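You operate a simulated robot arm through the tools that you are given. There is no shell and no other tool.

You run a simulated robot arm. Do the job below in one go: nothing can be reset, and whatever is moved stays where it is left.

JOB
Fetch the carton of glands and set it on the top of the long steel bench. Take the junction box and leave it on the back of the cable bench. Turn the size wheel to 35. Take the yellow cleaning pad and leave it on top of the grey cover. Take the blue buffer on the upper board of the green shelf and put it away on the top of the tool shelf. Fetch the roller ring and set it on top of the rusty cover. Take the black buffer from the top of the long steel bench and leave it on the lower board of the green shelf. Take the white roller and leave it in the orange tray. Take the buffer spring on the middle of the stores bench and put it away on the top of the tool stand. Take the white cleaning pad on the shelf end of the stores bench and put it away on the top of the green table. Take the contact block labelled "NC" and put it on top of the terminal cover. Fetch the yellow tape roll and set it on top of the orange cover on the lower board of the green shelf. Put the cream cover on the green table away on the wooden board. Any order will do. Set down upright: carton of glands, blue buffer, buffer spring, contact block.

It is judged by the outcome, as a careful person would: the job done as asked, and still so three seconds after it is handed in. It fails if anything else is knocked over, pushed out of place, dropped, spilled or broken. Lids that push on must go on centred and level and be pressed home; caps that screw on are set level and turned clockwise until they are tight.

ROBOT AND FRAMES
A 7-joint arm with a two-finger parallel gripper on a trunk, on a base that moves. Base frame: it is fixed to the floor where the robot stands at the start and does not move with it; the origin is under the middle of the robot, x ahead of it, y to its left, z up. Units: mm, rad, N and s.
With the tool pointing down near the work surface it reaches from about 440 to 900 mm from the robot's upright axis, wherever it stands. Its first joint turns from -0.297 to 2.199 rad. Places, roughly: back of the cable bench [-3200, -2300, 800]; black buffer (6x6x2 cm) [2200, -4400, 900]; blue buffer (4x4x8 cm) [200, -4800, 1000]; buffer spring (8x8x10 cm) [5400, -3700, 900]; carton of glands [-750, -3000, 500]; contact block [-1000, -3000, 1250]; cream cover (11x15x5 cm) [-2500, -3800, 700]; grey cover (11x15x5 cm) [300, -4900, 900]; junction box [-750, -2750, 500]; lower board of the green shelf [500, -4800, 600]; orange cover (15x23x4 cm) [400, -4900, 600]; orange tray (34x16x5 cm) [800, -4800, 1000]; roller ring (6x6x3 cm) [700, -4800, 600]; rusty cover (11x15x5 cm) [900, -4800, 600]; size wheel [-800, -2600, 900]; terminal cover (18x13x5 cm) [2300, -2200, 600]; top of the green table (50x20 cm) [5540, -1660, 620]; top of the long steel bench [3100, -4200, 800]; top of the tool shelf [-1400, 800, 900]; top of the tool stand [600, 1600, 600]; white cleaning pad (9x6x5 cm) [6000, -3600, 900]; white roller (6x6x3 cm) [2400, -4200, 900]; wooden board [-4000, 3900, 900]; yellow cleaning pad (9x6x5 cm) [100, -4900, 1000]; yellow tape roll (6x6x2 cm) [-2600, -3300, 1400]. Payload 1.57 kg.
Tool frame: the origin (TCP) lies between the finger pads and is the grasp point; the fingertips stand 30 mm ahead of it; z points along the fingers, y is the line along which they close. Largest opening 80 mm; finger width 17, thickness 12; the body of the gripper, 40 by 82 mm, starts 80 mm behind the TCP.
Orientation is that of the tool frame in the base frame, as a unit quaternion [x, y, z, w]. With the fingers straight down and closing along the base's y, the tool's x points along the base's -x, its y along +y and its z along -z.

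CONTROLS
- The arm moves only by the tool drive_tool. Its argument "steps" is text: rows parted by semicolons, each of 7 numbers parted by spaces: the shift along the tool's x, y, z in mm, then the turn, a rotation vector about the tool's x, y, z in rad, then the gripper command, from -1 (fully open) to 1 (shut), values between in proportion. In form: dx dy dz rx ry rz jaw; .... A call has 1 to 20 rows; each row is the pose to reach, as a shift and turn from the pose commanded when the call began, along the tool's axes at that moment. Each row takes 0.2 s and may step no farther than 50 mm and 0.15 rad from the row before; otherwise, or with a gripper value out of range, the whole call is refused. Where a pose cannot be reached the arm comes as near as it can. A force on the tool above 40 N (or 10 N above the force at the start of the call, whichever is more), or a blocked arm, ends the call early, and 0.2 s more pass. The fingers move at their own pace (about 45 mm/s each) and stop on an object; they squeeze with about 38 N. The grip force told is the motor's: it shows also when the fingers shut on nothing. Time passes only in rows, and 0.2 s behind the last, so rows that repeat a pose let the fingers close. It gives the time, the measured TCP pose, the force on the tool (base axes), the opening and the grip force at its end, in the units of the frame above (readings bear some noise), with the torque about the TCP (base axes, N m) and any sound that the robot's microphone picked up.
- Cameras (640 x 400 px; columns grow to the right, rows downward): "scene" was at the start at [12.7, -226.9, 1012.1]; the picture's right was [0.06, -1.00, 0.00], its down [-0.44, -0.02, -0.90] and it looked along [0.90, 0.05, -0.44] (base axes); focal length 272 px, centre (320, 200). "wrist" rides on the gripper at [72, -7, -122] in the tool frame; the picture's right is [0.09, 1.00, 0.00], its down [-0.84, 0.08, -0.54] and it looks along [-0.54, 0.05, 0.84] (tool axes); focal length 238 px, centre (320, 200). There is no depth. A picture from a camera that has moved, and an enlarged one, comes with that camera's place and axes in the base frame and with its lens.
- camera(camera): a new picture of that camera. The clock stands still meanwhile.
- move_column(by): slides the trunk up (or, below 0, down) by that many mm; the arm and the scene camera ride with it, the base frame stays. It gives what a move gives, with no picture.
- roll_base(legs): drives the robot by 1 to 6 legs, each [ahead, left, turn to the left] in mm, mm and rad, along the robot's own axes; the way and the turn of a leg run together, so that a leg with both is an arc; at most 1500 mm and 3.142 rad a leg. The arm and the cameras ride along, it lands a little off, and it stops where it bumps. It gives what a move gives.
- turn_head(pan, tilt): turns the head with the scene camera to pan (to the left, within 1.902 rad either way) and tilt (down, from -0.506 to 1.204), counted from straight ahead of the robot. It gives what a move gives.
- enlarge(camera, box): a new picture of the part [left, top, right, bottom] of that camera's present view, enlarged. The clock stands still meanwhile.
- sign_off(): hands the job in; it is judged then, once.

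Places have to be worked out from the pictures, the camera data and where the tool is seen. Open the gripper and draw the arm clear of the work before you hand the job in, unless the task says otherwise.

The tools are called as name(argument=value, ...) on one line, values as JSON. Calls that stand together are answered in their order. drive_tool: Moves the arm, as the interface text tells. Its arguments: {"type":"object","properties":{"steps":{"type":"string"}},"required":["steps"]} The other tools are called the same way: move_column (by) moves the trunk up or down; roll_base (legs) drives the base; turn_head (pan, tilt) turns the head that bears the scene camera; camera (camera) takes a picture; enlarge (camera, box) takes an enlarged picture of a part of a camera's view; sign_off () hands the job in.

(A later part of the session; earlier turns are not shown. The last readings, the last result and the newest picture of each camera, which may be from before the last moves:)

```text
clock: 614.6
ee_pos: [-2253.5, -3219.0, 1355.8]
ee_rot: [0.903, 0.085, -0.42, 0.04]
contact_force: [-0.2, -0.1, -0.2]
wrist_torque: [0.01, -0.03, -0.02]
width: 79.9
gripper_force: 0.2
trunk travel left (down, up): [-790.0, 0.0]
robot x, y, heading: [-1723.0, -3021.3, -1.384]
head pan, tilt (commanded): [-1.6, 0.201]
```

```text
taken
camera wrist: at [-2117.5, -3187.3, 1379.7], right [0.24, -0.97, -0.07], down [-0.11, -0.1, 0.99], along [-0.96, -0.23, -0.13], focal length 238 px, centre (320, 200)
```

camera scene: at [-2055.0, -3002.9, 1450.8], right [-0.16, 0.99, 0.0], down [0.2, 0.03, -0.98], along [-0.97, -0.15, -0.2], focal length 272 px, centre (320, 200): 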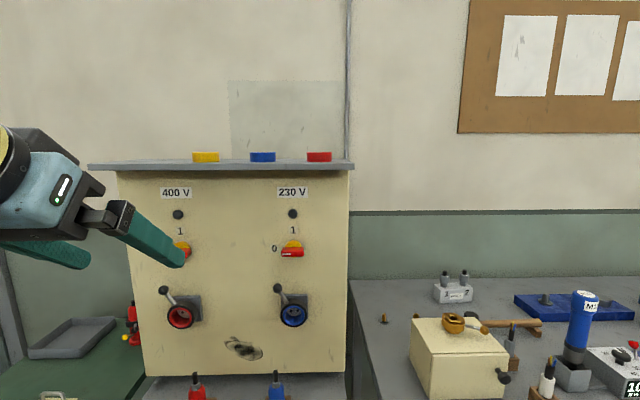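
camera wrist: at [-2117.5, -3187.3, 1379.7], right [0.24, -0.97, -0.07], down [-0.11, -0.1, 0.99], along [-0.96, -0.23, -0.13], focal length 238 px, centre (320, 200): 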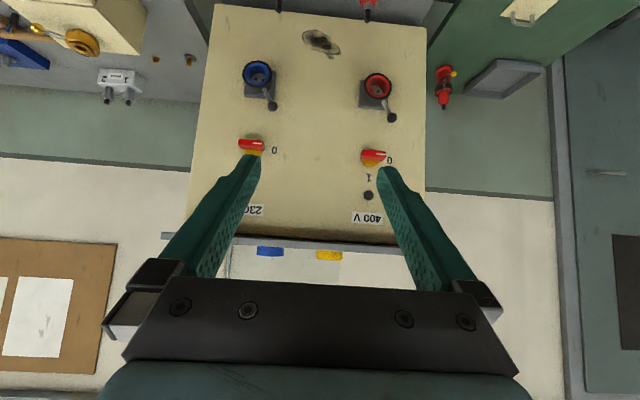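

The yellow roll sits at about (-2562, -3318) on the panel's top plate at z≈1416. I raise the tool above plate level and advance part way to check.

drive_tool(steps="-33 13 -27.9 0 0 0 -1; -66.4 26 -55.7 0 0 0 -1; -99.6 39.6 -83.6 0 0 0 -1; -128.5 39.6 -49.1 0 0 0 -1; -157.5 39.6 -14.7 0 0 0 -1; -186.4 39.6 19.8 0 0 0 -1; -215.3 39.6 54.3 0 0 0 -1; -215.3 39.6 54.3 0 0 0 -1")

camera(camera="wrist")

camera(camera="scene")

```text
clock: 616.4
ee_pos: [-2423.5, -3291.0, 1486.3]
ee_rot: [0.903, 0.084, -0.419, 0.039]
contact_force: [0.0, -0.6, 0.4]
wrist_torque: [-0.02, 0.01, 0.04]
width: 80.3
gripper_force: 0.1
out of reach, approached as far as the arm can: row 1, 2, 3
trunk travel left (down, up): [-790.0, 0.0]
robot x, y, heading: [-1722.8, -3020.0, -1.386]
head pan, tilt (commanded): [-1.6, 0.201]
```

```text
taken
camera wrist: at [-2285.9, -3258.1, 1510.4], right [0.24, -0.97, -0.07], down [-0.11, -0.1, 0.99], along [-0.96, -0.23, -0.13], focal length 238 px, centre (320, 200)
```

wrist: 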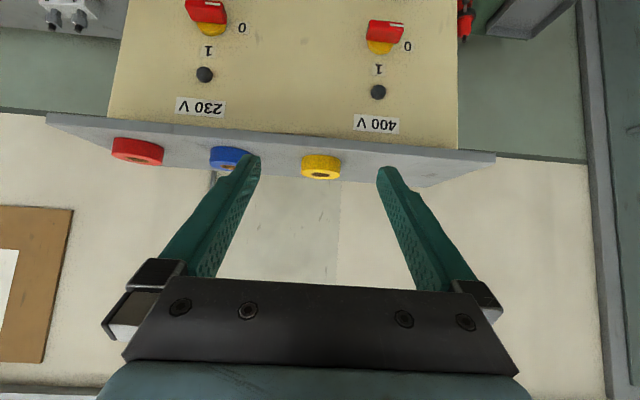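

```text
taken
camera scene: at [-2055.2, -3003.0, 1450.8], right [-0.16, 0.99, 0.0], down [0.2, 0.03, -0.98], along [-0.97, -0.15, -0.2], focal length 272 px, centre (320, 200)
```

scene: 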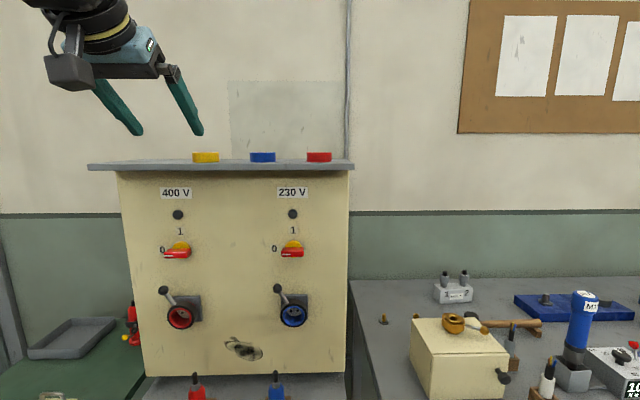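

I enlarge both views of the yellow roll to fix its height and distance.

enlarge(camera="wrist", box=[270, 120, 370, 200])

enlarge(camera="scene", box=[170, 130, 290, 190])

```text
5.00 times, centred on (320, 160) of wrist
camera zoom: at [-2285.9, -3258.1, 1510.4], right [0.24, -0.97, -0.07], down [-0.11, -0.1, 0.99], along [-0.96, -0.23, -0.13], focal length 1192 px, centre (320, 400)
```

zoom: 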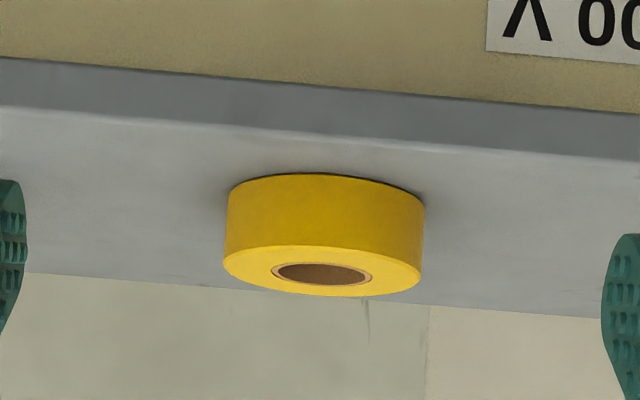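

```text
5.33 times, centred on (230, 160) of scene
camera zoom: at [-2055.2, -3003.0, 1450.8], right [-0.16, 0.99, 0.0], down [0.2, 0.03, -0.98], along [-0.97, -0.15, -0.2], focal length 1452 px, centre (800, 413)
```

zoom: 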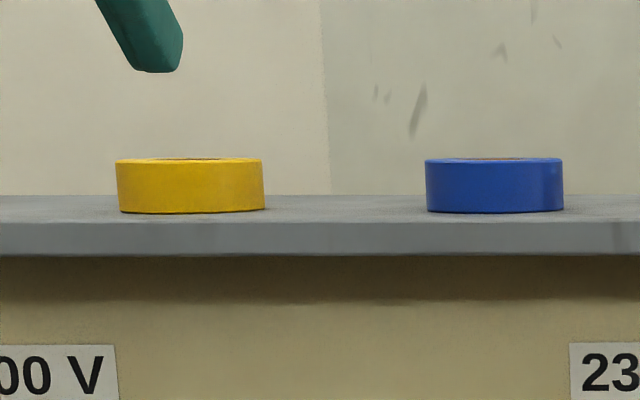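

By parallax the roll's centre is near (-2578, -3329, 1426). I come to 60 mm before it and check again.

drive_tool(steps="-20 4 36 0 0 0 -1; -40.4 8.5 73 0 0 0 -1; -40.4 8.5 73 0 0 0 -1")

camera(camera="wrist")

enlarge(camera="wrist", box=[260, 120, 380, 220])

enlarge(camera="scene", box=[130, 90, 290, 190])

```text
clock: 617.2
ee_pos: [-2502.4, -3315.8, 1471.1]
ee_rot: [0.903, 0.085, -0.419, 0.04]
contact_force: [0.0, 1.1, 0.0]
wrist_torque: [0.02, -0.02, 0.01]
width: 80.1
gripper_force: 0.1
trunk travel left (down, up): [-790.0, 0.0]
robot x, y, heading: [-1726.8, -3021.6, -1.385]
head pan, tilt (commanded): [-1.6, 0.201]
```

```text
taken
camera wrist: at [-2366.3, -3283.4, 1494.0], right [0.24, -0.97, -0.07], down [-0.11, -0.1, 0.99], along [-0.96, -0.23, -0.13], focal length 238 px, centre (320, 200)
```

wrist: 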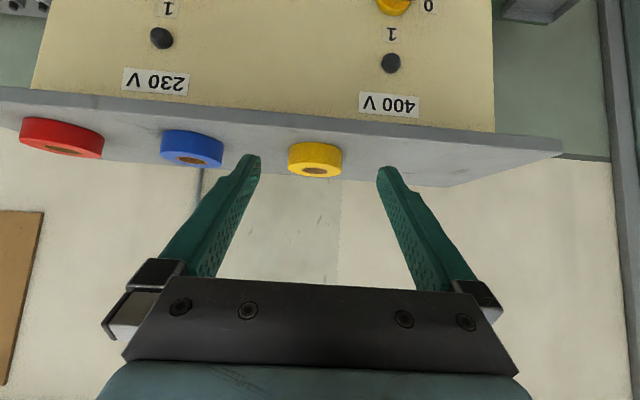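

```text
4.00 times, centred on (320, 170) of wrist
camera zoom: at [-2366.3, -3283.4, 1494.0], right [0.24, -0.97, -0.07], down [-0.11, -0.1, 0.99], along [-0.96, -0.23, -0.13], focal length 953 px, centre (320, 320)
```

zoom: 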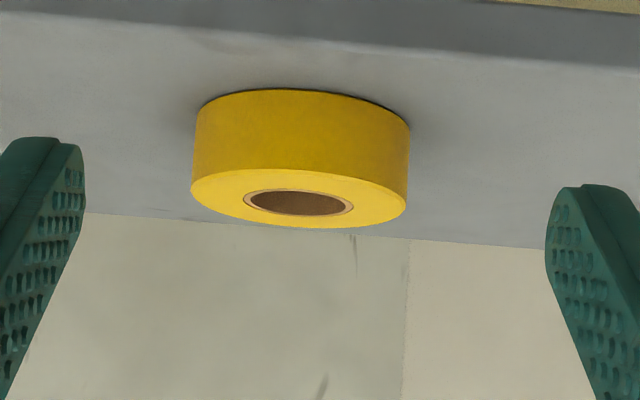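

```text
4.00 times, centred on (210, 140) of scene
camera zoom: at [-2055.3, -3003.0, 1450.8], right [-0.16, 0.99, 0.0], down [0.2, 0.03, -0.98], along [-0.97, -0.15, -0.2], focal length 1089 px, centre (760, 440)
```

zoom: 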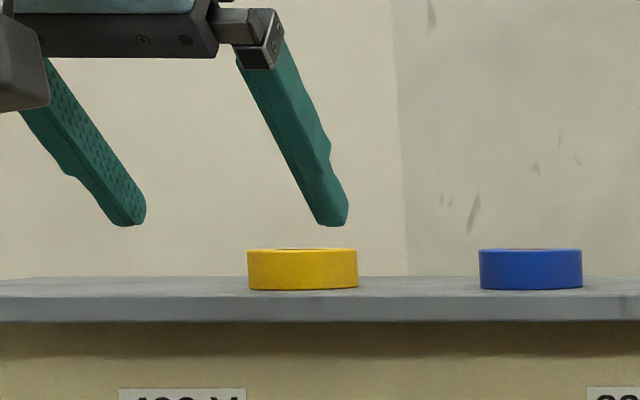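

Estimates agree at about 82–90 mm ahead, plate z≈1418. I advance, lower to grasp height and close.

drive_tool(steps="-22 0 34 0 0 0 -1; -30 0 58 0 0 0 -1; -25.2 0.5 76.8 0 0 0 -1; -25.2 0.5 76.8 0 0 0 -1")

camera(camera="wrist")

enlarge(camera="scene", box=[130, 90, 290, 190])

```text
clock: 618.2
ee_pos: [-2576.4, -3331.0, 1441.4]
ee_rot: [0.902, 0.084, -0.421, 0.039]
contact_force: [1.5, -0.1, 5.5]
wrist_torque: [0.18, 0.1, -0.06]
width: 79.6
gripper_force: 0.0
trunk travel left (down, up): [-790.0, 0.0]
robot x, y, heading: [-1722.5, -3018.4, -1.388]
head pan, tilt (commanded): [-1.6, 0.201]
```

```text
taken
camera wrist: at [-2439.4, -3297.0, 1463.8], right [0.24, -0.97, -0.07], down [-0.11, -0.1, 0.99], along [-0.96, -0.23, -0.13], focal length 238 px, centre (320, 200)
```

wrist: 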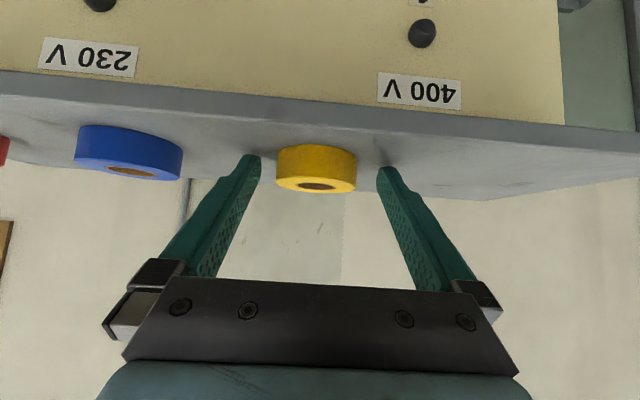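

```text
4.00 times, centred on (210, 140) of scene
camera zoom: at [-2054.7, -3002.8, 1451.1], right [-0.16, 0.99, 0.0], down [0.2, 0.03, -0.98], along [-0.97, -0.15, -0.2], focal length 1089 px, centre (760, 440)
```

zoom: 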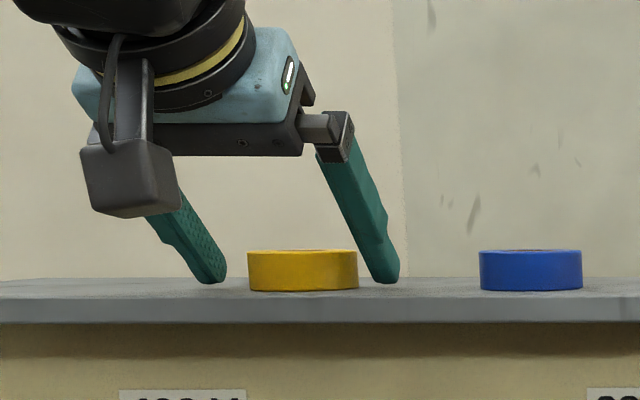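

The fingertips just touch the plate (5 N) and the roll is centred at the right distance. I raise 3 mm and close.

drive_tool(steps="-2.3 -0.5 -1.9 0 0 0 -1; -2.3 -0.5 -1.9 0 0 0 1; -2.3 -0.5 -1.9 0 0 0 1; -2.3 -0.5 -1.9 0 0 0 1; -2.3 -0.5 -1.9 0 0 0 1; -2.3 -0.5 -1.9 0 0 0 1")

camera(camera="wrist")

```text
clock: 619.6
ee_pos: [-2576.6, -3329.6, 1441.8]
ee_rot: [0.903, 0.086, -0.42, 0.04]
contact_force: [-0.3, 0.1, -0.5]
wrist_torque: [-0.02, -0.01, -0.03]
width: 56.7
gripper_force: 37.9
trunk travel left (down, up): [-790.0, 0.0]
robot x, y, heading: [-1722.1, -3024.0, -1.385]
head pan, tilt (commanded): [-1.6, 0.201]
```

```text
taken
camera wrist: at [-2440.0, -3296.4, 1465.6], right [0.24, -0.97, -0.07], down [-0.11, -0.1, 0.99], along [-0.96, -0.23, -0.13], focal length 238 px, centre (320, 200)
```

wrist: 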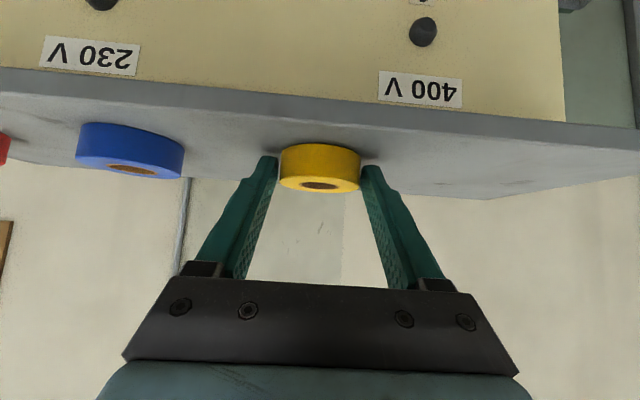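

Gripped at 56.7 mm. I lift and draw back.

drive_tool(steps="-15 0 -12.9 0 0 0 1; -30.6 0 -25.7 0 0 0 1; -1.7 0 -60.2 0 0 0 1; 27.3 0 -94.6 0 0 0 1; 56.2 0 -129.1 0 0 0 1; 85.1 0 -163.6 0 0 0 1; 114 0 -198 0 0 0 1; 130 0 -217 0 0 0 1")

camera(camera="scene")

turn_head(pan=-1.0, tilt=0.5)

camera(camera="scene")

```text
clock: 621.4
ee_pos: [-2332.8, -3284.3, 1483.3]
ee_rot: [0.903, 0.085, -0.42, 0.04]
contact_force: [-0.3, 0.5, -0.2]
wrist_torque: [-0.01, -0.02, -0.02]
width: 56.8
gripper_force: 37.9
trunk travel left (down, up): [-790.0, 0.0]
robot x, y, heading: [-1720.1, -3021.0, -1.383]
head pan, tilt (commanded): [-1.6, 0.201]
```

```text
taken
camera scene: at [-2055.3, -3002.9, 1450.8], right [-0.16, 0.99, 0.0], down [0.2, 0.03, -0.98], along [-0.97, -0.15, -0.2], focal length 272 px, centre (320, 200)
```

scene: 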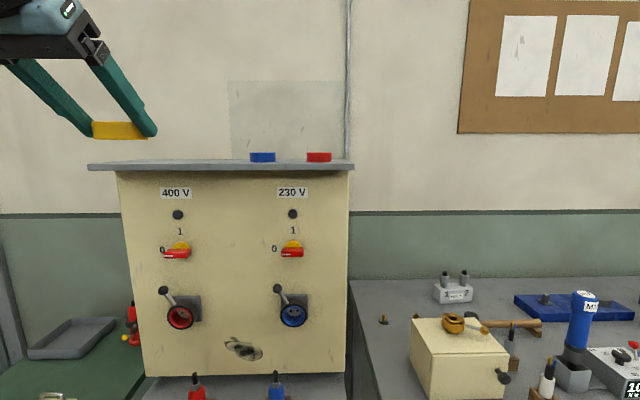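

```text
clock: 622.4
ee_pos: [-2330.9, -3285.5, 1483.2]
ee_rot: [0.903, 0.085, -0.42, 0.039]
contact_force: [0.0, -0.4, -0.1]
wrist_torque: [0.01, -0.03, 0.03]
width: 56.6
gripper_force: 37.7
trunk travel left (down, up): [-790.0, 0.0]
robot x, y, heading: [-1721.9, -3023.2, -1.386]
head pan, tilt (commanded): [-1.0, 0.499]
```

```text
taken
camera scene: at [-2029.2, -3050.8, 1423.2], right [-0.69, 0.73, 0.0], down [0.35, 0.33, -0.88], along [-0.64, -0.6, -0.48], focal length 272 px, centre (320, 200)
```

scene: 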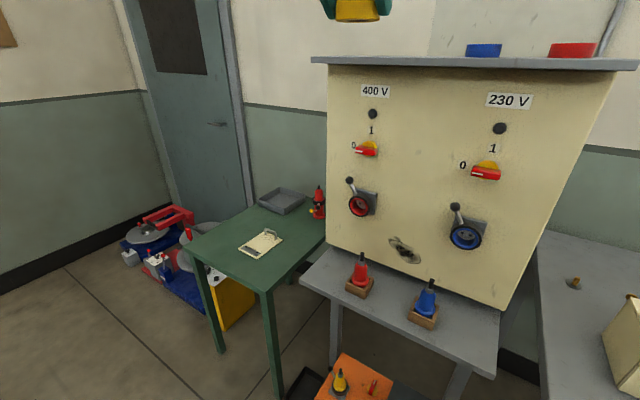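

The yellow roll is held; the cream cover on its green table is also in view for later. I drive to the green shelf.

roll_base(legs=[[700, 0, 0], [0, 0, 1.57], [0, -250, 0], [1000, 0, 0], [600, 0, 0]])

move_column(by=-400)

move_column(by=-220)

turn_head(pan=-1.4, tilt=0.35)

camera(camera="scene")

```text
clock: 639.3
ee_pos: [285.9, -4281.1, 1483.9]
ee_rot: [0.583, 0.694, -0.271, 0.324]
contact_force: [-0.3, 0.1, 0.0]
wrist_torque: [0.0, 0.01, -0.03]
width: 56.7
gripper_force: 37.8
trunk travel left (down, up): [-790.0, 0.0]
robot x, y, heading: [31.0, -3667.5, 0.176]
head pan, tilt (commanded): [-1.0, 0.499]
```

```text
clock: 643.1
ee_pos: [284.6, -4279.9, 1083.2]
ee_rot: [0.584, 0.694, -0.272, 0.323]
contact_force: [-0.2, 0.4, 0.0]
wrist_torque: [0.03, -0.01, 0.01]
width: 56.6
gripper_force: 38.2
trunk travel left (down, up): [-390.0, 400.0]
robot x, y, heading: [25.0, -3666.1, 0.175]
head pan, tilt (commanded): [-1.0, 0.499]
```

```text
clock: 645.5
ee_pos: [285.4, -4279.9, 864.1]
ee_rot: [0.583, 0.694, -0.27, 0.324]
contact_force: [0.3, 0.3, -0.3]
wrist_torque: [0.04, 0.02, -0.03]
width: 56.8
gripper_force: 37.8
trunk travel left (down, up): [-170.0, 620.0]
robot x, y, heading: [31.8, -3668.2, 0.168]
head pan, tilt (commanded): [-1.0, 0.499]
```

```text
clock: 646.3
ee_pos: [286.1, -4280.3, 862.4]
ee_rot: [0.583, 0.695, -0.271, 0.323]
contact_force: [0.3, 0.7, 0.3]
wrist_torque: [0.0, 0.02, -0.01]
width: 56.7
gripper_force: 37.8
trunk travel left (down, up): [-170.0, 620.0]
robot x, y, heading: [28.9, -3673.7, 0.173]
head pan, tilt (commanded): [-1.4, 0.351]
```

```text
taken
camera scene: at [23.5, -3998.4, 816.8], right [-0.94, -0.34, 0.0], down [-0.12, 0.32, -0.94], along [0.32, -0.88, -0.34], focal length 272 px, centre (320, 200)
```

scene: 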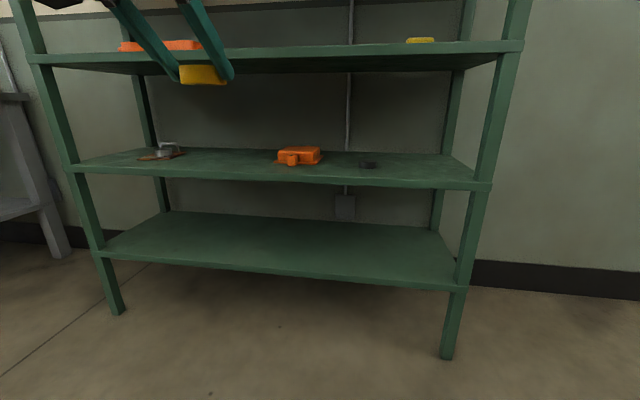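

I straighten, come closer to the shelf and lower a bit, then look at the orange cover.

roll_base(legs=[[0, 0, 0.028], [0, -290, 0]])

move_column(by=-110)

camera(camera="scene")

camera(camera="wrist")

```text
clock: 648.7
ee_pos: [363.2, -4554.1, 864.1]
ee_rot: [0.571, 0.704, -0.265, 0.328]
contact_force: [0.0, -1.1, -0.4]
wrist_torque: [0.03, 0.01, 0.04]
width: 56.5
gripper_force: 38.0
trunk travel left (down, up): [-170.0, 620.0]
robot x, y, heading: [87.7, -3950.7, 0.206]
head pan, tilt (commanded): [-1.4, 0.351]
```

```text
clock: 650.1
ee_pos: [361.9, -4553.5, 753.5]
ee_rot: [0.571, 0.704, -0.265, 0.328]
contact_force: [1.0, -0.9, 0.0]
wrist_torque: [-0.01, -0.02, 0.01]
width: 56.8
gripper_force: 37.7
trunk travel left (down, up): [-60.0, 730.0]
robot x, y, heading: [88.0, -3948.7, 0.204]
head pan, tilt (commanded): [-1.4, 0.351]
```

```text
taken
camera scene: at [91.7, -4279.8, 706.9], right [-0.93, -0.37, 0.0], down [-0.13, 0.32, -0.94], along [0.35, -0.87, -0.34], focal length 272 px, centre (320, 200)
```

scene: 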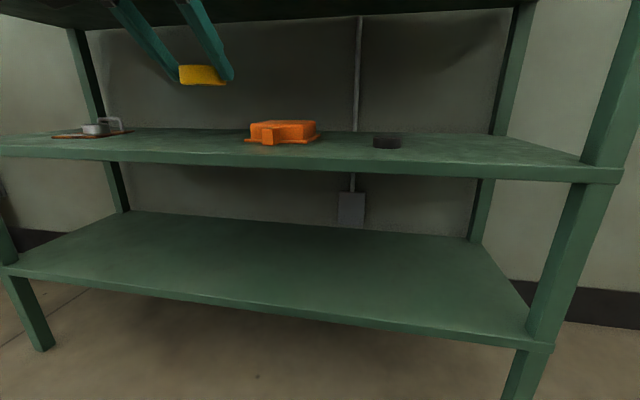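

```text
taken
camera wrist: at [327.5, -4418.1, 776.4], right [0.96, 0.26, -0.07], down [0.1, -0.11, 0.99], along [0.25, -0.96, -0.13], focal length 238 px, centre (320, 200)
```

wrist: 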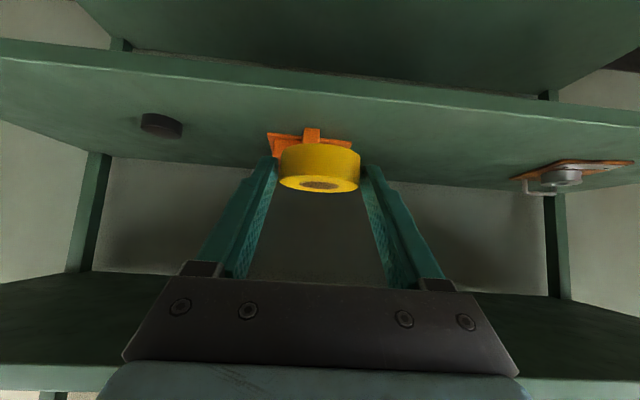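

I enlarge the orange cover in both views.

enlarge(camera="scene", box=[220, 90, 360, 170])

enlarge(camera="wrist", box=[240, 110, 400, 210])

```text
4.57 times, centred on (290, 130) of scene
camera zoom: at [91.7, -4279.8, 706.9], right [-0.93, -0.37, 0.0], down [-0.13, 0.32, -0.94], along [0.35, -0.87, -0.34], focal length 1245 px, centre (457, 520)
```

zoom: 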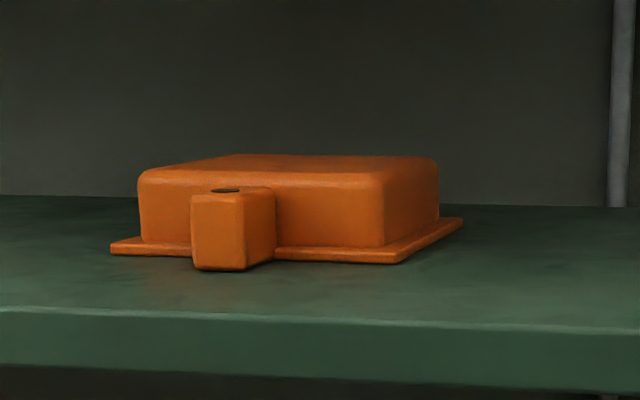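

```text
4.00 times, centred on (320, 160) of wrist
camera zoom: at [327.5, -4418.1, 776.4], right [0.96, 0.26, -0.07], down [0.1, -0.11, 0.99], along [0.25, -0.96, -0.13], focal length 953 px, centre (320, 360)
```

zoom: 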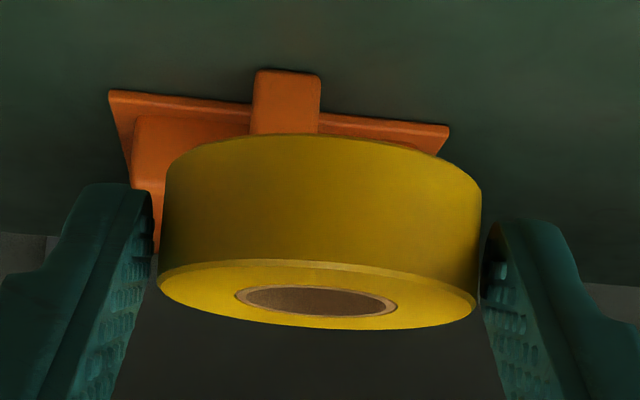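

The cover's flat top (z≈659) is centred near (411, -4869); I'll set the roll a bit toward the front at about (405, -4843). I advance most of the way and check.

drive_tool(steps="-23.8 -2.9 38.8 0 0 0 1; -47.6 -5.9 77.6 0 0 0 1; -71.4 -8.8 116.4 0 0 0 1; -95.2 -11.7 155.2 0 0 0 1; -119 -14.7 194 0 0 0 1; -119 -14.7 194 0 0 0 1")

camera(camera="wrist")

camera(camera="scene")

```text
clock: 651.5
ee_pos: [393.6, -4778.0, 719.5]
ee_rot: [0.572, 0.703, -0.266, 0.327]
contact_force: [0.7, 0.6, -0.4]
wrist_torque: [0.02, 0.02, 0.02]
width: 56.9
gripper_force: 37.2
trunk travel left (down, up): [-60.0, 730.0]
robot x, y, heading: [88.4, -3951.0, 0.203]
head pan, tilt (commanded): [-1.4, 0.351]
```

```text
taken
camera wrist: at [359.5, -4641.9, 743.0], right [0.96, 0.26, -0.07], down [0.1, -0.11, 0.99], along [0.25, -0.96, -0.13], focal length 238 px, centre (320, 200)
```

wrist: 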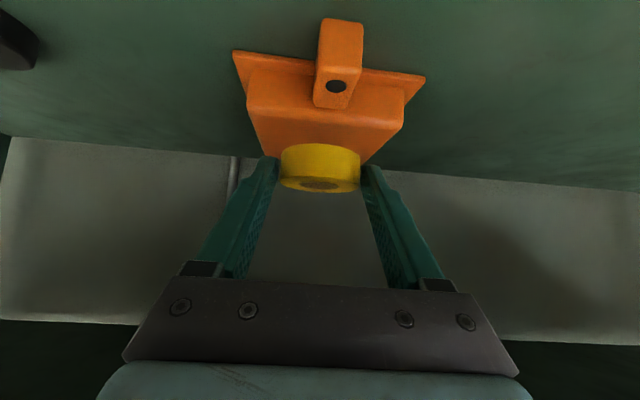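

```text
taken
camera scene: at [91.7, -4279.8, 706.8], right [-0.93, -0.37, 0.0], down [-0.13, 0.32, -0.94], along [0.35, -0.87, -0.34], focal length 272 px, centre (320, 200)
```

scene: 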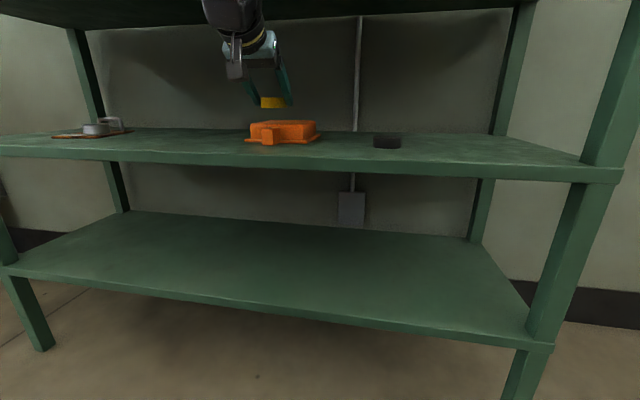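

The cover's top spans about y -4806 to -4916. I go 48 mm further in and lower to about 17 mm above it.

drive_tool(steps="-15.5 -1 18.4 0 0 0 1; -30.9 -2.1 36.8 0 0 0 1; -16 -2.1 49.4 0 0 0 1; -16 -2.1 49.4 0 0 0 1")

camera(camera="wrist")

enlarge(camera="scene", box=[210, 0, 370, 170])

```text
clock: 652.5
ee_pos: [400.6, -4825.1, 699.0]
ee_rot: [0.572, 0.703, -0.266, 0.328]
contact_force: [-0.3, 0.0, -0.5]
wrist_torque: [-0.01, -0.01, -0.01]
width: 56.5
gripper_force: 37.8
trunk travel left (down, up): [-60.0, 730.0]
robot x, y, heading: [87.9, -3946.5, 0.209]
head pan, tilt (commanded): [-1.4, 0.351]
```

```text
taken
camera wrist: at [366.3, -4689.8, 722.2], right [0.96, 0.26, -0.07], down [0.1, -0.11, 0.99], along [0.25, -0.96, -0.13], focal length 238 px, centre (320, 200)
```

wrist: 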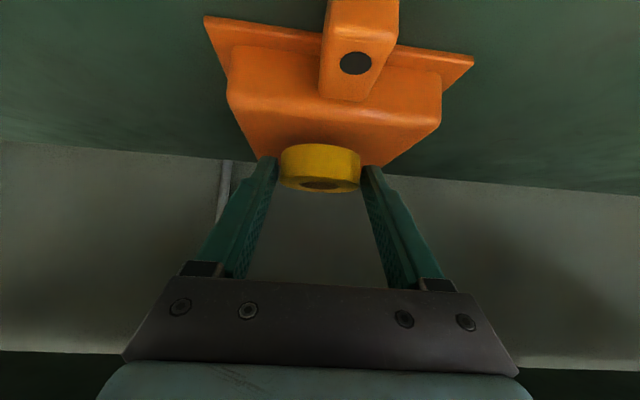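

```text
2.35 times, centred on (290, 85) of scene
camera zoom: at [91.7, -4279.8, 706.9], right [-0.93, -0.37, 0.0], down [-0.13, 0.32, -0.94], along [0.35, -0.87, -0.34], focal length 641 px, centre (391, 471)
```

zoom: 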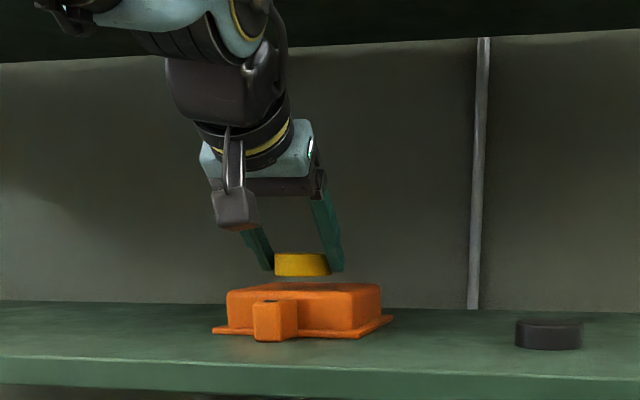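

Close above the cover. I lower gently.

drive_tool(steps="5.4 0 4.5 0 0 0 1; 9.2 0 7.7 0 0 0 1; 9.2 0 7.7 0 0 0 1")

drive_tool(steps="0.8 0 0.65 0 0 0 1; 1.6 0 1.3 0 0 0 1; 2.3 0 1.9 0 0 0 1; 3.1 0 2.6 0 0 0 1")

```text
clock: 653.3
ee_pos: [401.8, -4824.6, 687.6]
ee_rot: [0.571, 0.704, -0.265, 0.328]
contact_force: [0.0, 0.9, 0.1]
wrist_torque: [0.04, -0.03, 0.03]
width: 56.7
gripper_force: 38.1
trunk travel left (down, up): [-60.0, 730.0]
robot x, y, heading: [86.1, -3947.8, 0.204]
head pan, tilt (commanded): [-1.4, 0.351]
```

```text
clock: 654.3
ee_pos: [402.1, -4824.3, 686.5]
ee_rot: [0.571, 0.703, -0.267, 0.33]
contact_force: [1.0, -3.0, 13.0]
wrist_torque: [-0.07, -0.05, 0.03]
width: 56.6
gripper_force: 37.8
trunk travel left (down, up): [-60.0, 730.0]
robot x, y, heading: [88.3, -3945.7, 0.209]
head pan, tilt (commanded): [-1.4, 0.351]
```

Flat contact at 13 N. I ease, open and withdraw.

drive_tool(steps="-1.2 0 -1 0 0 0 1; -1.2 0 -1 0 0 0 -0.85; -1.2 0 -1 0 0 0 -0.85; -1.2 0 -1 0 0 0 -0.85; -1.2 0 -25 0 0 0 -0.85; 5 0 -65 0 0 0 -0.85; 30 0 -105 0 0 0 -0.85; 60 0 -140 0 0 0 -0.85; 90 0 -175 0 0 0 -0.85; 115 0 -205 0 0 0 -0.85")

enlarge(camera="scene", box=[210, 60, 370, 170])

camera(camera="wrist")

```text
clock: 656.5
ee_pos: [354.6, -4597.8, 727.9]
ee_rot: [0.573, 0.704, -0.265, 0.326]
contact_force: [0.7, 1.7, 0.1]
wrist_torque: [-0.02, 0.01, 0.0]
width: 74.0
gripper_force: 0.0
trunk travel left (down, up): [-60.0, 730.0]
robot x, y, heading: [90.5, -3948.6, 0.203]
head pan, tilt (commanded): [-1.4, 0.351]
```

```text
3.64 times, centred on (290, 115) of scene
camera zoom: at [91.7, -4279.9, 706.8], right [-0.93, -0.37, 0.0], down [-0.13, 0.32, -0.94], along [0.35, -0.87, -0.34], focal length 990 px, centre (429, 509)
```

zoom: 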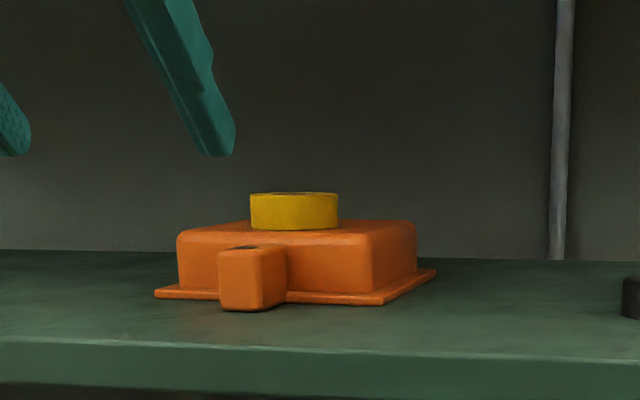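

```text
taken
camera wrist: at [319.6, -4462.8, 750.1], right [0.96, 0.26, -0.07], down [0.1, -0.11, 0.99], along [0.25, -0.96, -0.13], focal length 238 px, centre (320, 200)
```

wrist: 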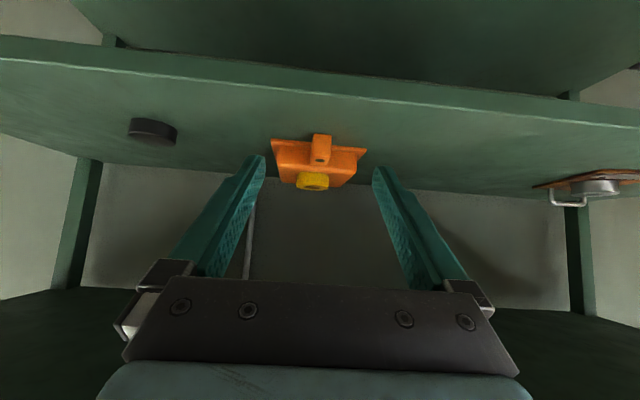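

The yellow roll rests on the orange cover. Now the yellow pad: I go along the shelf and raise to the upper board; I plan to grip its 74 mm bar end to end from the front.

roll_base(legs=[[-330, 0, 0]])

move_column(by=310)

turn_head(pan=-1.5, tilt=0.4)

enlarge(camera="scene", box=[160, 100, 360, 230])

camera(camera="wrist")

```text
clock: 658.6
ee_pos: [41.1, -4664.2, 728.0]
ee_rot: [0.569, 0.706, -0.264, 0.329]
contact_force: [0.3, -0.3, 0.0]
wrist_torque: [-0.02, 0.01, -0.03]
width: 73.6
gripper_force: 0.1
trunk travel left (down, up): [-60.0, 730.0]
robot x, y, heading: [-229.0, -4016.9, 0.212]
head pan, tilt (commanded): [-1.4, 0.351]
```

```text
clock: 661.7
ee_pos: [42.1, -4663.1, 1037.5]
ee_rot: [0.569, 0.706, -0.264, 0.329]
contact_force: [0.3, 0.9, -0.3]
wrist_torque: [-0.03, -0.04, 0.04]
width: 73.9
gripper_force: 0.0
trunk travel left (down, up): [-370.0, 420.0]
robot x, y, heading: [-227.6, -4014.9, 0.213]
head pan, tilt (commanded): [-1.4, 0.351]
```

```text
clock: 662.4
ee_pos: [42.2, -4664.4, 1036.7]
ee_rot: [0.569, 0.706, -0.264, 0.329]
contact_force: [-0.1, 0.1, -0.4]
wrist_torque: [0.0, 0.02, -0.01]
width: 73.9
gripper_force: 0.0
trunk travel left (down, up): [-370.0, 420.0]
robot x, y, heading: [-231.2, -4017.4, 0.211]
head pan, tilt (commanded): [-1.499, 0.4]
```

```text
3.08 times, centred on (260, 165) of scene
camera zoom: at [-231.9, -4349.9, 1012.3], right [-0.96, -0.28, 0.0], down [-0.11, 0.37, -0.92], along [0.26, -0.88, -0.39], focal length 838 px, centre (505, 308)
```

zoom: 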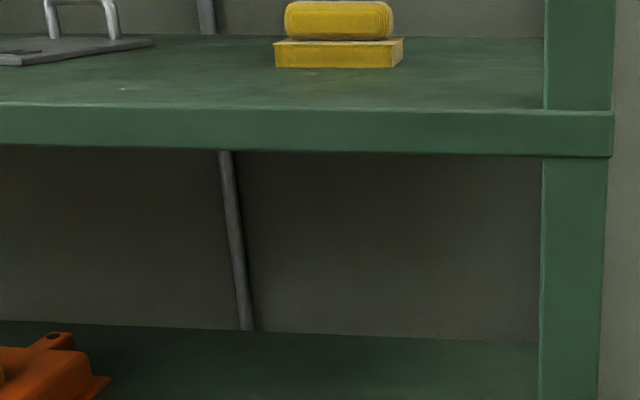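

```text
taken
camera wrist: at [6.4, -4528.9, 1060.7], right [0.96, 0.27, -0.07], down [0.1, -0.11, 0.99], along [0.26, -0.96, -0.13], focal length 238 px, centre (320, 200)
```

wrist: 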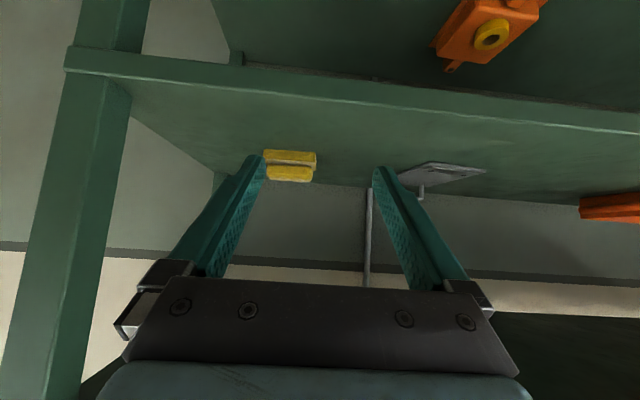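

I enlarge the pad in the wrist view for its exact turn and place.

enlarge(camera="wrist", box=[240, 130, 340, 200])

camera(camera="scene")

```text
5.71 times, centred on (290, 165) of wrist
camera zoom: at [6.4, -4528.9, 1060.7], right [0.96, 0.27, -0.07], down [0.1, -0.11, 0.99], along [0.26, -0.96, -0.13], focal length 1362 px, centre (491, 400)
```

zoom: 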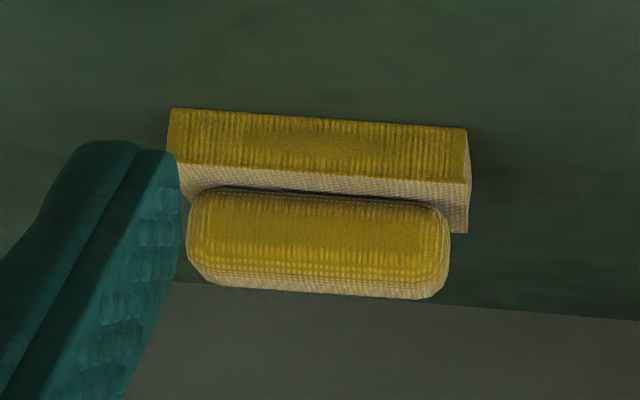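

```text
taken
camera scene: at [-231.9, -4349.9, 1012.3], right [-0.96, -0.28, 0.0], down [-0.11, 0.37, -0.92], along [0.26, -0.88, -0.39], focal length 272 px, centre (320, 200)
```

scene: 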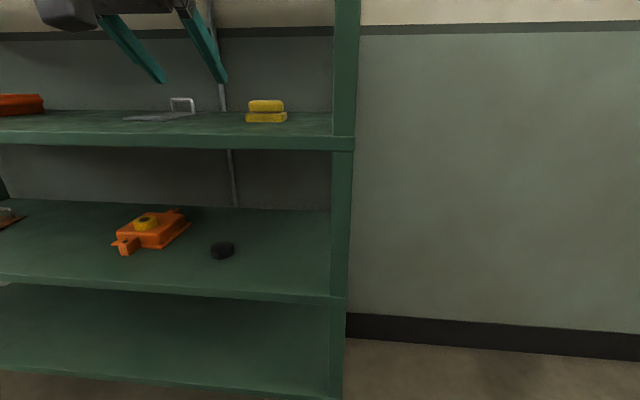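

Pad centre (56, -4915), long axis at about 0.27 rad, bar about 75 mm long. I square the tool to it and go to a pre-grasp point with the jaws fully open.

drive_tool(steps="-27.4 -11.4 24.9 -0.011 0 -0.009 -1; -54.9 -22.7 49.8 -0.022 0 -0.018 -1; -82.3 -34 74.7 -0.033 0 -0.027 -1; -109.7 -45.4 99.6 -0.0437 0 -0.0367 -1; -109.7 -45.4 99.6 -0.0437 0 -0.0367 -1")

camera(camera="wrist")

enlarge(camera="wrist", box=[240, 90, 400, 190])

```text
clock: 663.6
ee_pos: [29.4, -4819.0, 1057.7]
ee_rot: [0.549, 0.722, -0.255, 0.336]
contact_force: [-0.8, -0.5, -0.8]
wrist_torque: [0.01, -0.01, 0.0]
width: 79.8
gripper_force: 0.0
trunk travel left (down, up): [-370.0, 420.0]
robot x, y, heading: [-228.5, -4017.6, 0.214]
head pan, tilt (commanded): [-1.499, 0.4]
```

```text
taken
camera wrist: at [-14.9, -4685.0, 1080.9], right [0.94, 0.32, -0.07], down [0.11, -0.1, 0.99], along [0.31, -0.94, -0.13], focal length 238 px, centre (320, 200)
```

wrist: 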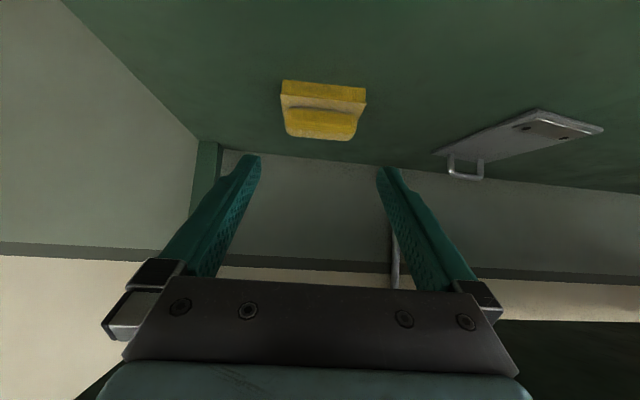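

```text
4.00 times, centred on (320, 140) of wrist
camera zoom: at [-14.9, -4685.0, 1080.9], right [0.94, 0.32, -0.07], down [0.11, -0.1, 0.99], along [0.31, -0.94, -0.13], focal length 953 px, centre (320, 440)
```

zoom: 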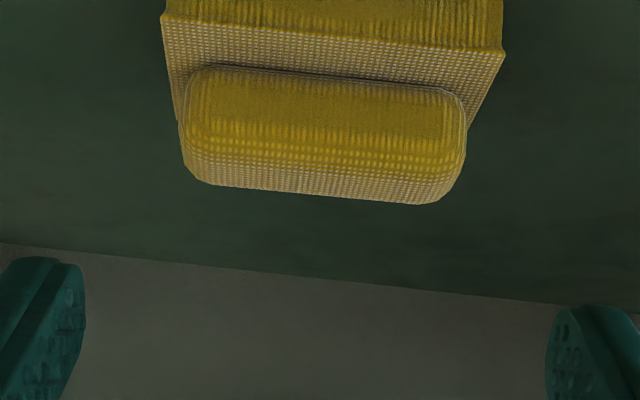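

Lateral alignment is within half a millimetre. I advance along the tool axis so that the jaws straddle the bar.

drive_tool(steps="0 0.3 40 0 0 0 -1; 0 0.3 75 0 0 0 -1; 0 0.3 100 0 0 0 -1; 0 0.3 108 0 0 0 -1; 0 0.3 108 0 0 0 -1")

camera(camera="wrist")

enlarge(camera="scene", box=[180, 40, 360, 150])

```text
clock: 664.8
ee_pos: [51.9, -4897.0, 987.7]
ee_rot: [0.549, 0.721, -0.255, 0.336]
contact_force: [-0.3, 0.2, 0.1]
wrist_torque: [0.0, 0.02, 0.02]
width: 79.9
gripper_force: 0.0
trunk travel left (down, up): [-370.0, 420.0]
robot x, y, heading: [-228.8, -4016.7, 0.213]
head pan, tilt (commanded): [-1.499, 0.4]
```

```text
taken
camera wrist: at [8.4, -4764.0, 1010.9], right [0.94, 0.32, -0.07], down [0.11, -0.1, 0.99], along [0.31, -0.94, -0.13], focal length 238 px, centre (320, 200)
```

wrist: 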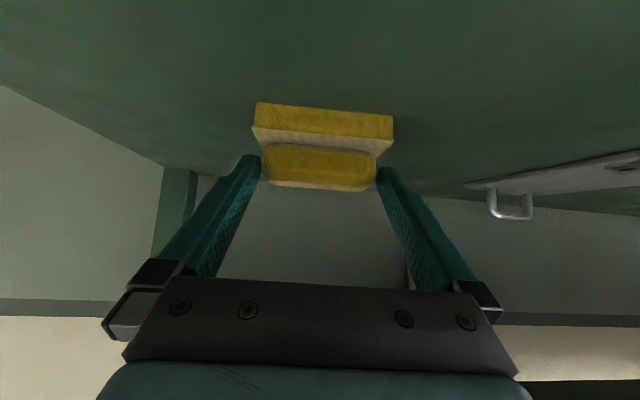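

```text
3.56 times, centred on (270, 95) of scene
camera zoom: at [-232.0, -4349.9, 1012.3], right [-0.96, -0.28, 0.0], down [-0.11, 0.37, -0.92], along [0.26, -0.88, -0.39], focal length 968 px, centre (498, 573)
```

zoom: 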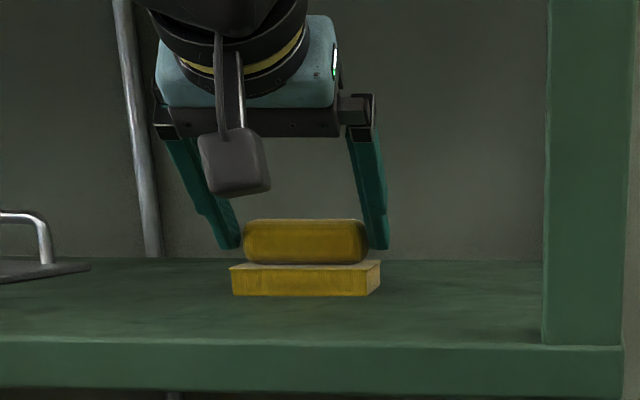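

The jaws straddle the bar without touching. I close and lift.

drive_tool(steps="0 0 0 0 0 0 1; 0 0 0 0 0 0 1; 0 0 0 0 0 0 1; -9.6 0 -8 0 0 0 1; -23 0 -19.3 0 0 0 1; -34.5 0 -28.9 0 0 0 1; -34.5 0 -28.9 0 0 0 1")

camera(camera="wrist")

enlarge(camera="scene", box=[150, 20, 350, 150])

```text
clock: 666.4
ee_pos: [52.7, -4896.1, 1033.0]
ee_rot: [0.548, 0.722, -0.254, 0.336]
contact_force: [-0.9, -0.6, -0.6]
wrist_torque: [0.03, -0.05, 0.01]
width: 74.1
gripper_force: 38.1
trunk travel left (down, up): [-370.0, 420.0]
robot x, y, heading: [-230.8, -4017.9, 0.212]
head pan, tilt (commanded): [-1.499, 0.4]
```

```text
taken
camera wrist: at [9.1, -4763.6, 1056.0], right [0.94, 0.32, -0.07], down [0.11, -0.1, 0.99], along [0.31, -0.94, -0.13], focal length 238 px, centre (320, 200)
```

wrist: 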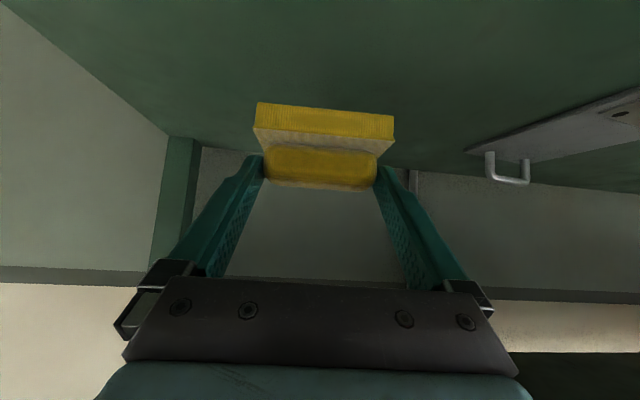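

```text
3.08 times, centred on (250, 85) of scene
camera zoom: at [-231.9, -4350.0, 1012.3], right [-0.96, -0.28, 0.0], down [-0.11, 0.37, -0.92], along [0.26, -0.88, -0.39], focal length 838 px, centre (535, 554)
```

zoom: 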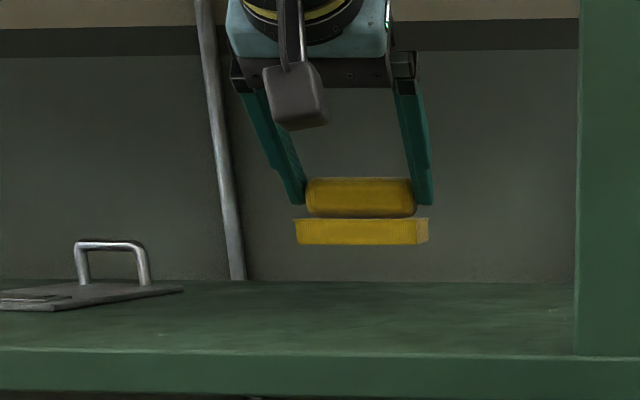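

The pad is held level. I carry it sideways in front of the grey cover and turn it parallel to the cover.

drive_tool(steps="9.6 42 -11.5 0 0 0 1; 12.9 85 -15.3 0 0 0 1; 12.9 128 -15.3 0 0 0 1; 12.9 171 -15.3 0.03 0 0.026 1; 9.6 214 -11.5 0.0765 0 0.0643 1; 0 255 0 0.115 0 0.0965 1; 0 255 0 0.153 0 0.1286 1; 0 255 0 0.153 0 0.1286 1")

camera(camera="wrist")

camera(camera="scene")

```text
clock: 668.2
ee_pos: [298.6, -4828.1, 1032.2]
ee_rot: [0.618, 0.663, -0.288, 0.309]
contact_force: [-0.3, -0.2, -0.5]
wrist_torque: [0.04, 0.03, 0.01]
width: 73.9
gripper_force: 38.2
trunk travel left (down, up): [-370.0, 420.0]
robot x, y, heading: [-229.9, -4014.6, 0.214]
head pan, tilt (commanded): [-1.499, 0.4]
```

```text
taken
camera wrist: at [282.5, -4689.4, 1055.7], right [0.99, 0.13, -0.07], down [0.09, -0.12, 0.99], along [0.12, -0.98, -0.13], focal length 238 px, centre (320, 200)
```

wrist: 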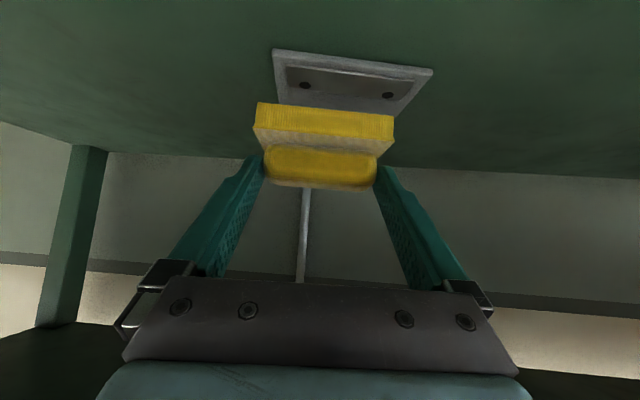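

```text
taken
camera scene: at [-231.9, -4349.9, 1012.3], right [-0.96, -0.28, 0.0], down [-0.11, 0.37, -0.92], along [0.26, -0.88, -0.39], focal length 272 px, centre (320, 200)
```

scene: 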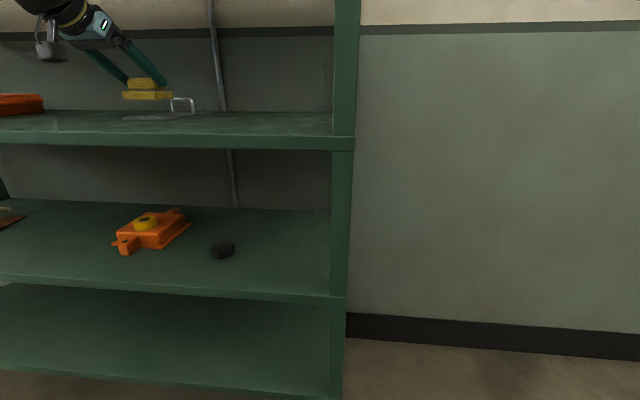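

Cover near edge at y≈-4828, nameplate 36 mm deep, handle at y≈-4963; pad centre target (319, -4909). I move in and lower to about 12 mm above the plate.

drive_tool(steps="-21.9 7.5 26 0 0 0 1; -43.7 15 52 0 0 0 1; -33 15 61 0 0 0 1; -23 15 69.4 0 0 0 1; -23 15 69.4 0 0 0 1")

camera(camera="wrist")

enlarge(camera="scene", box=[60, 30, 260, 160])

```text
clock: 669.4
ee_pos: [304.7, -4871.8, 995.8]
ee_rot: [0.618, 0.663, -0.287, 0.309]
contact_force: [0.1, -0.2, 0.1]
wrist_torque: [0.0, 0.01, 0.01]
width: 73.9
gripper_force: 38.2
out of reach, approached as far as the arm can: row 1, 2, 3, 4, 5
trunk travel left (down, up): [-370.0, 420.0]
robot x, y, heading: [-231.5, -4014.8, 0.214]
head pan, tilt (commanded): [-1.499, 0.4]
```

```text
taken
camera wrist: at [289.5, -4732.8, 1019.8], right [0.99, 0.13, -0.07], down [0.09, -0.12, 0.99], along [0.12, -0.98, -0.13], focal length 238 px, centre (320, 200)
```

wrist: 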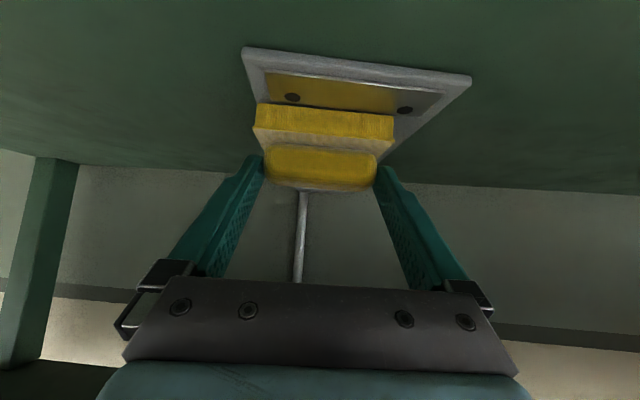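

```text
3.08 times, centred on (160, 95) of scene
camera zoom: at [-232.0, -4350.0, 1012.3], right [-0.96, -0.28, 0.0], down [-0.11, 0.37, -0.92], along [0.26, -0.88, -0.39], focal length 838 px, centre (812, 523)
```

zoom: 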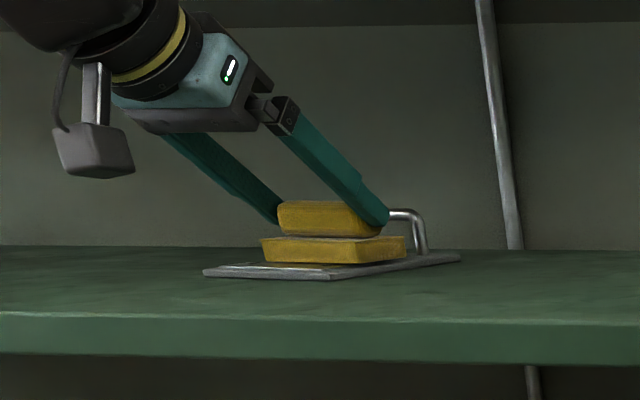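

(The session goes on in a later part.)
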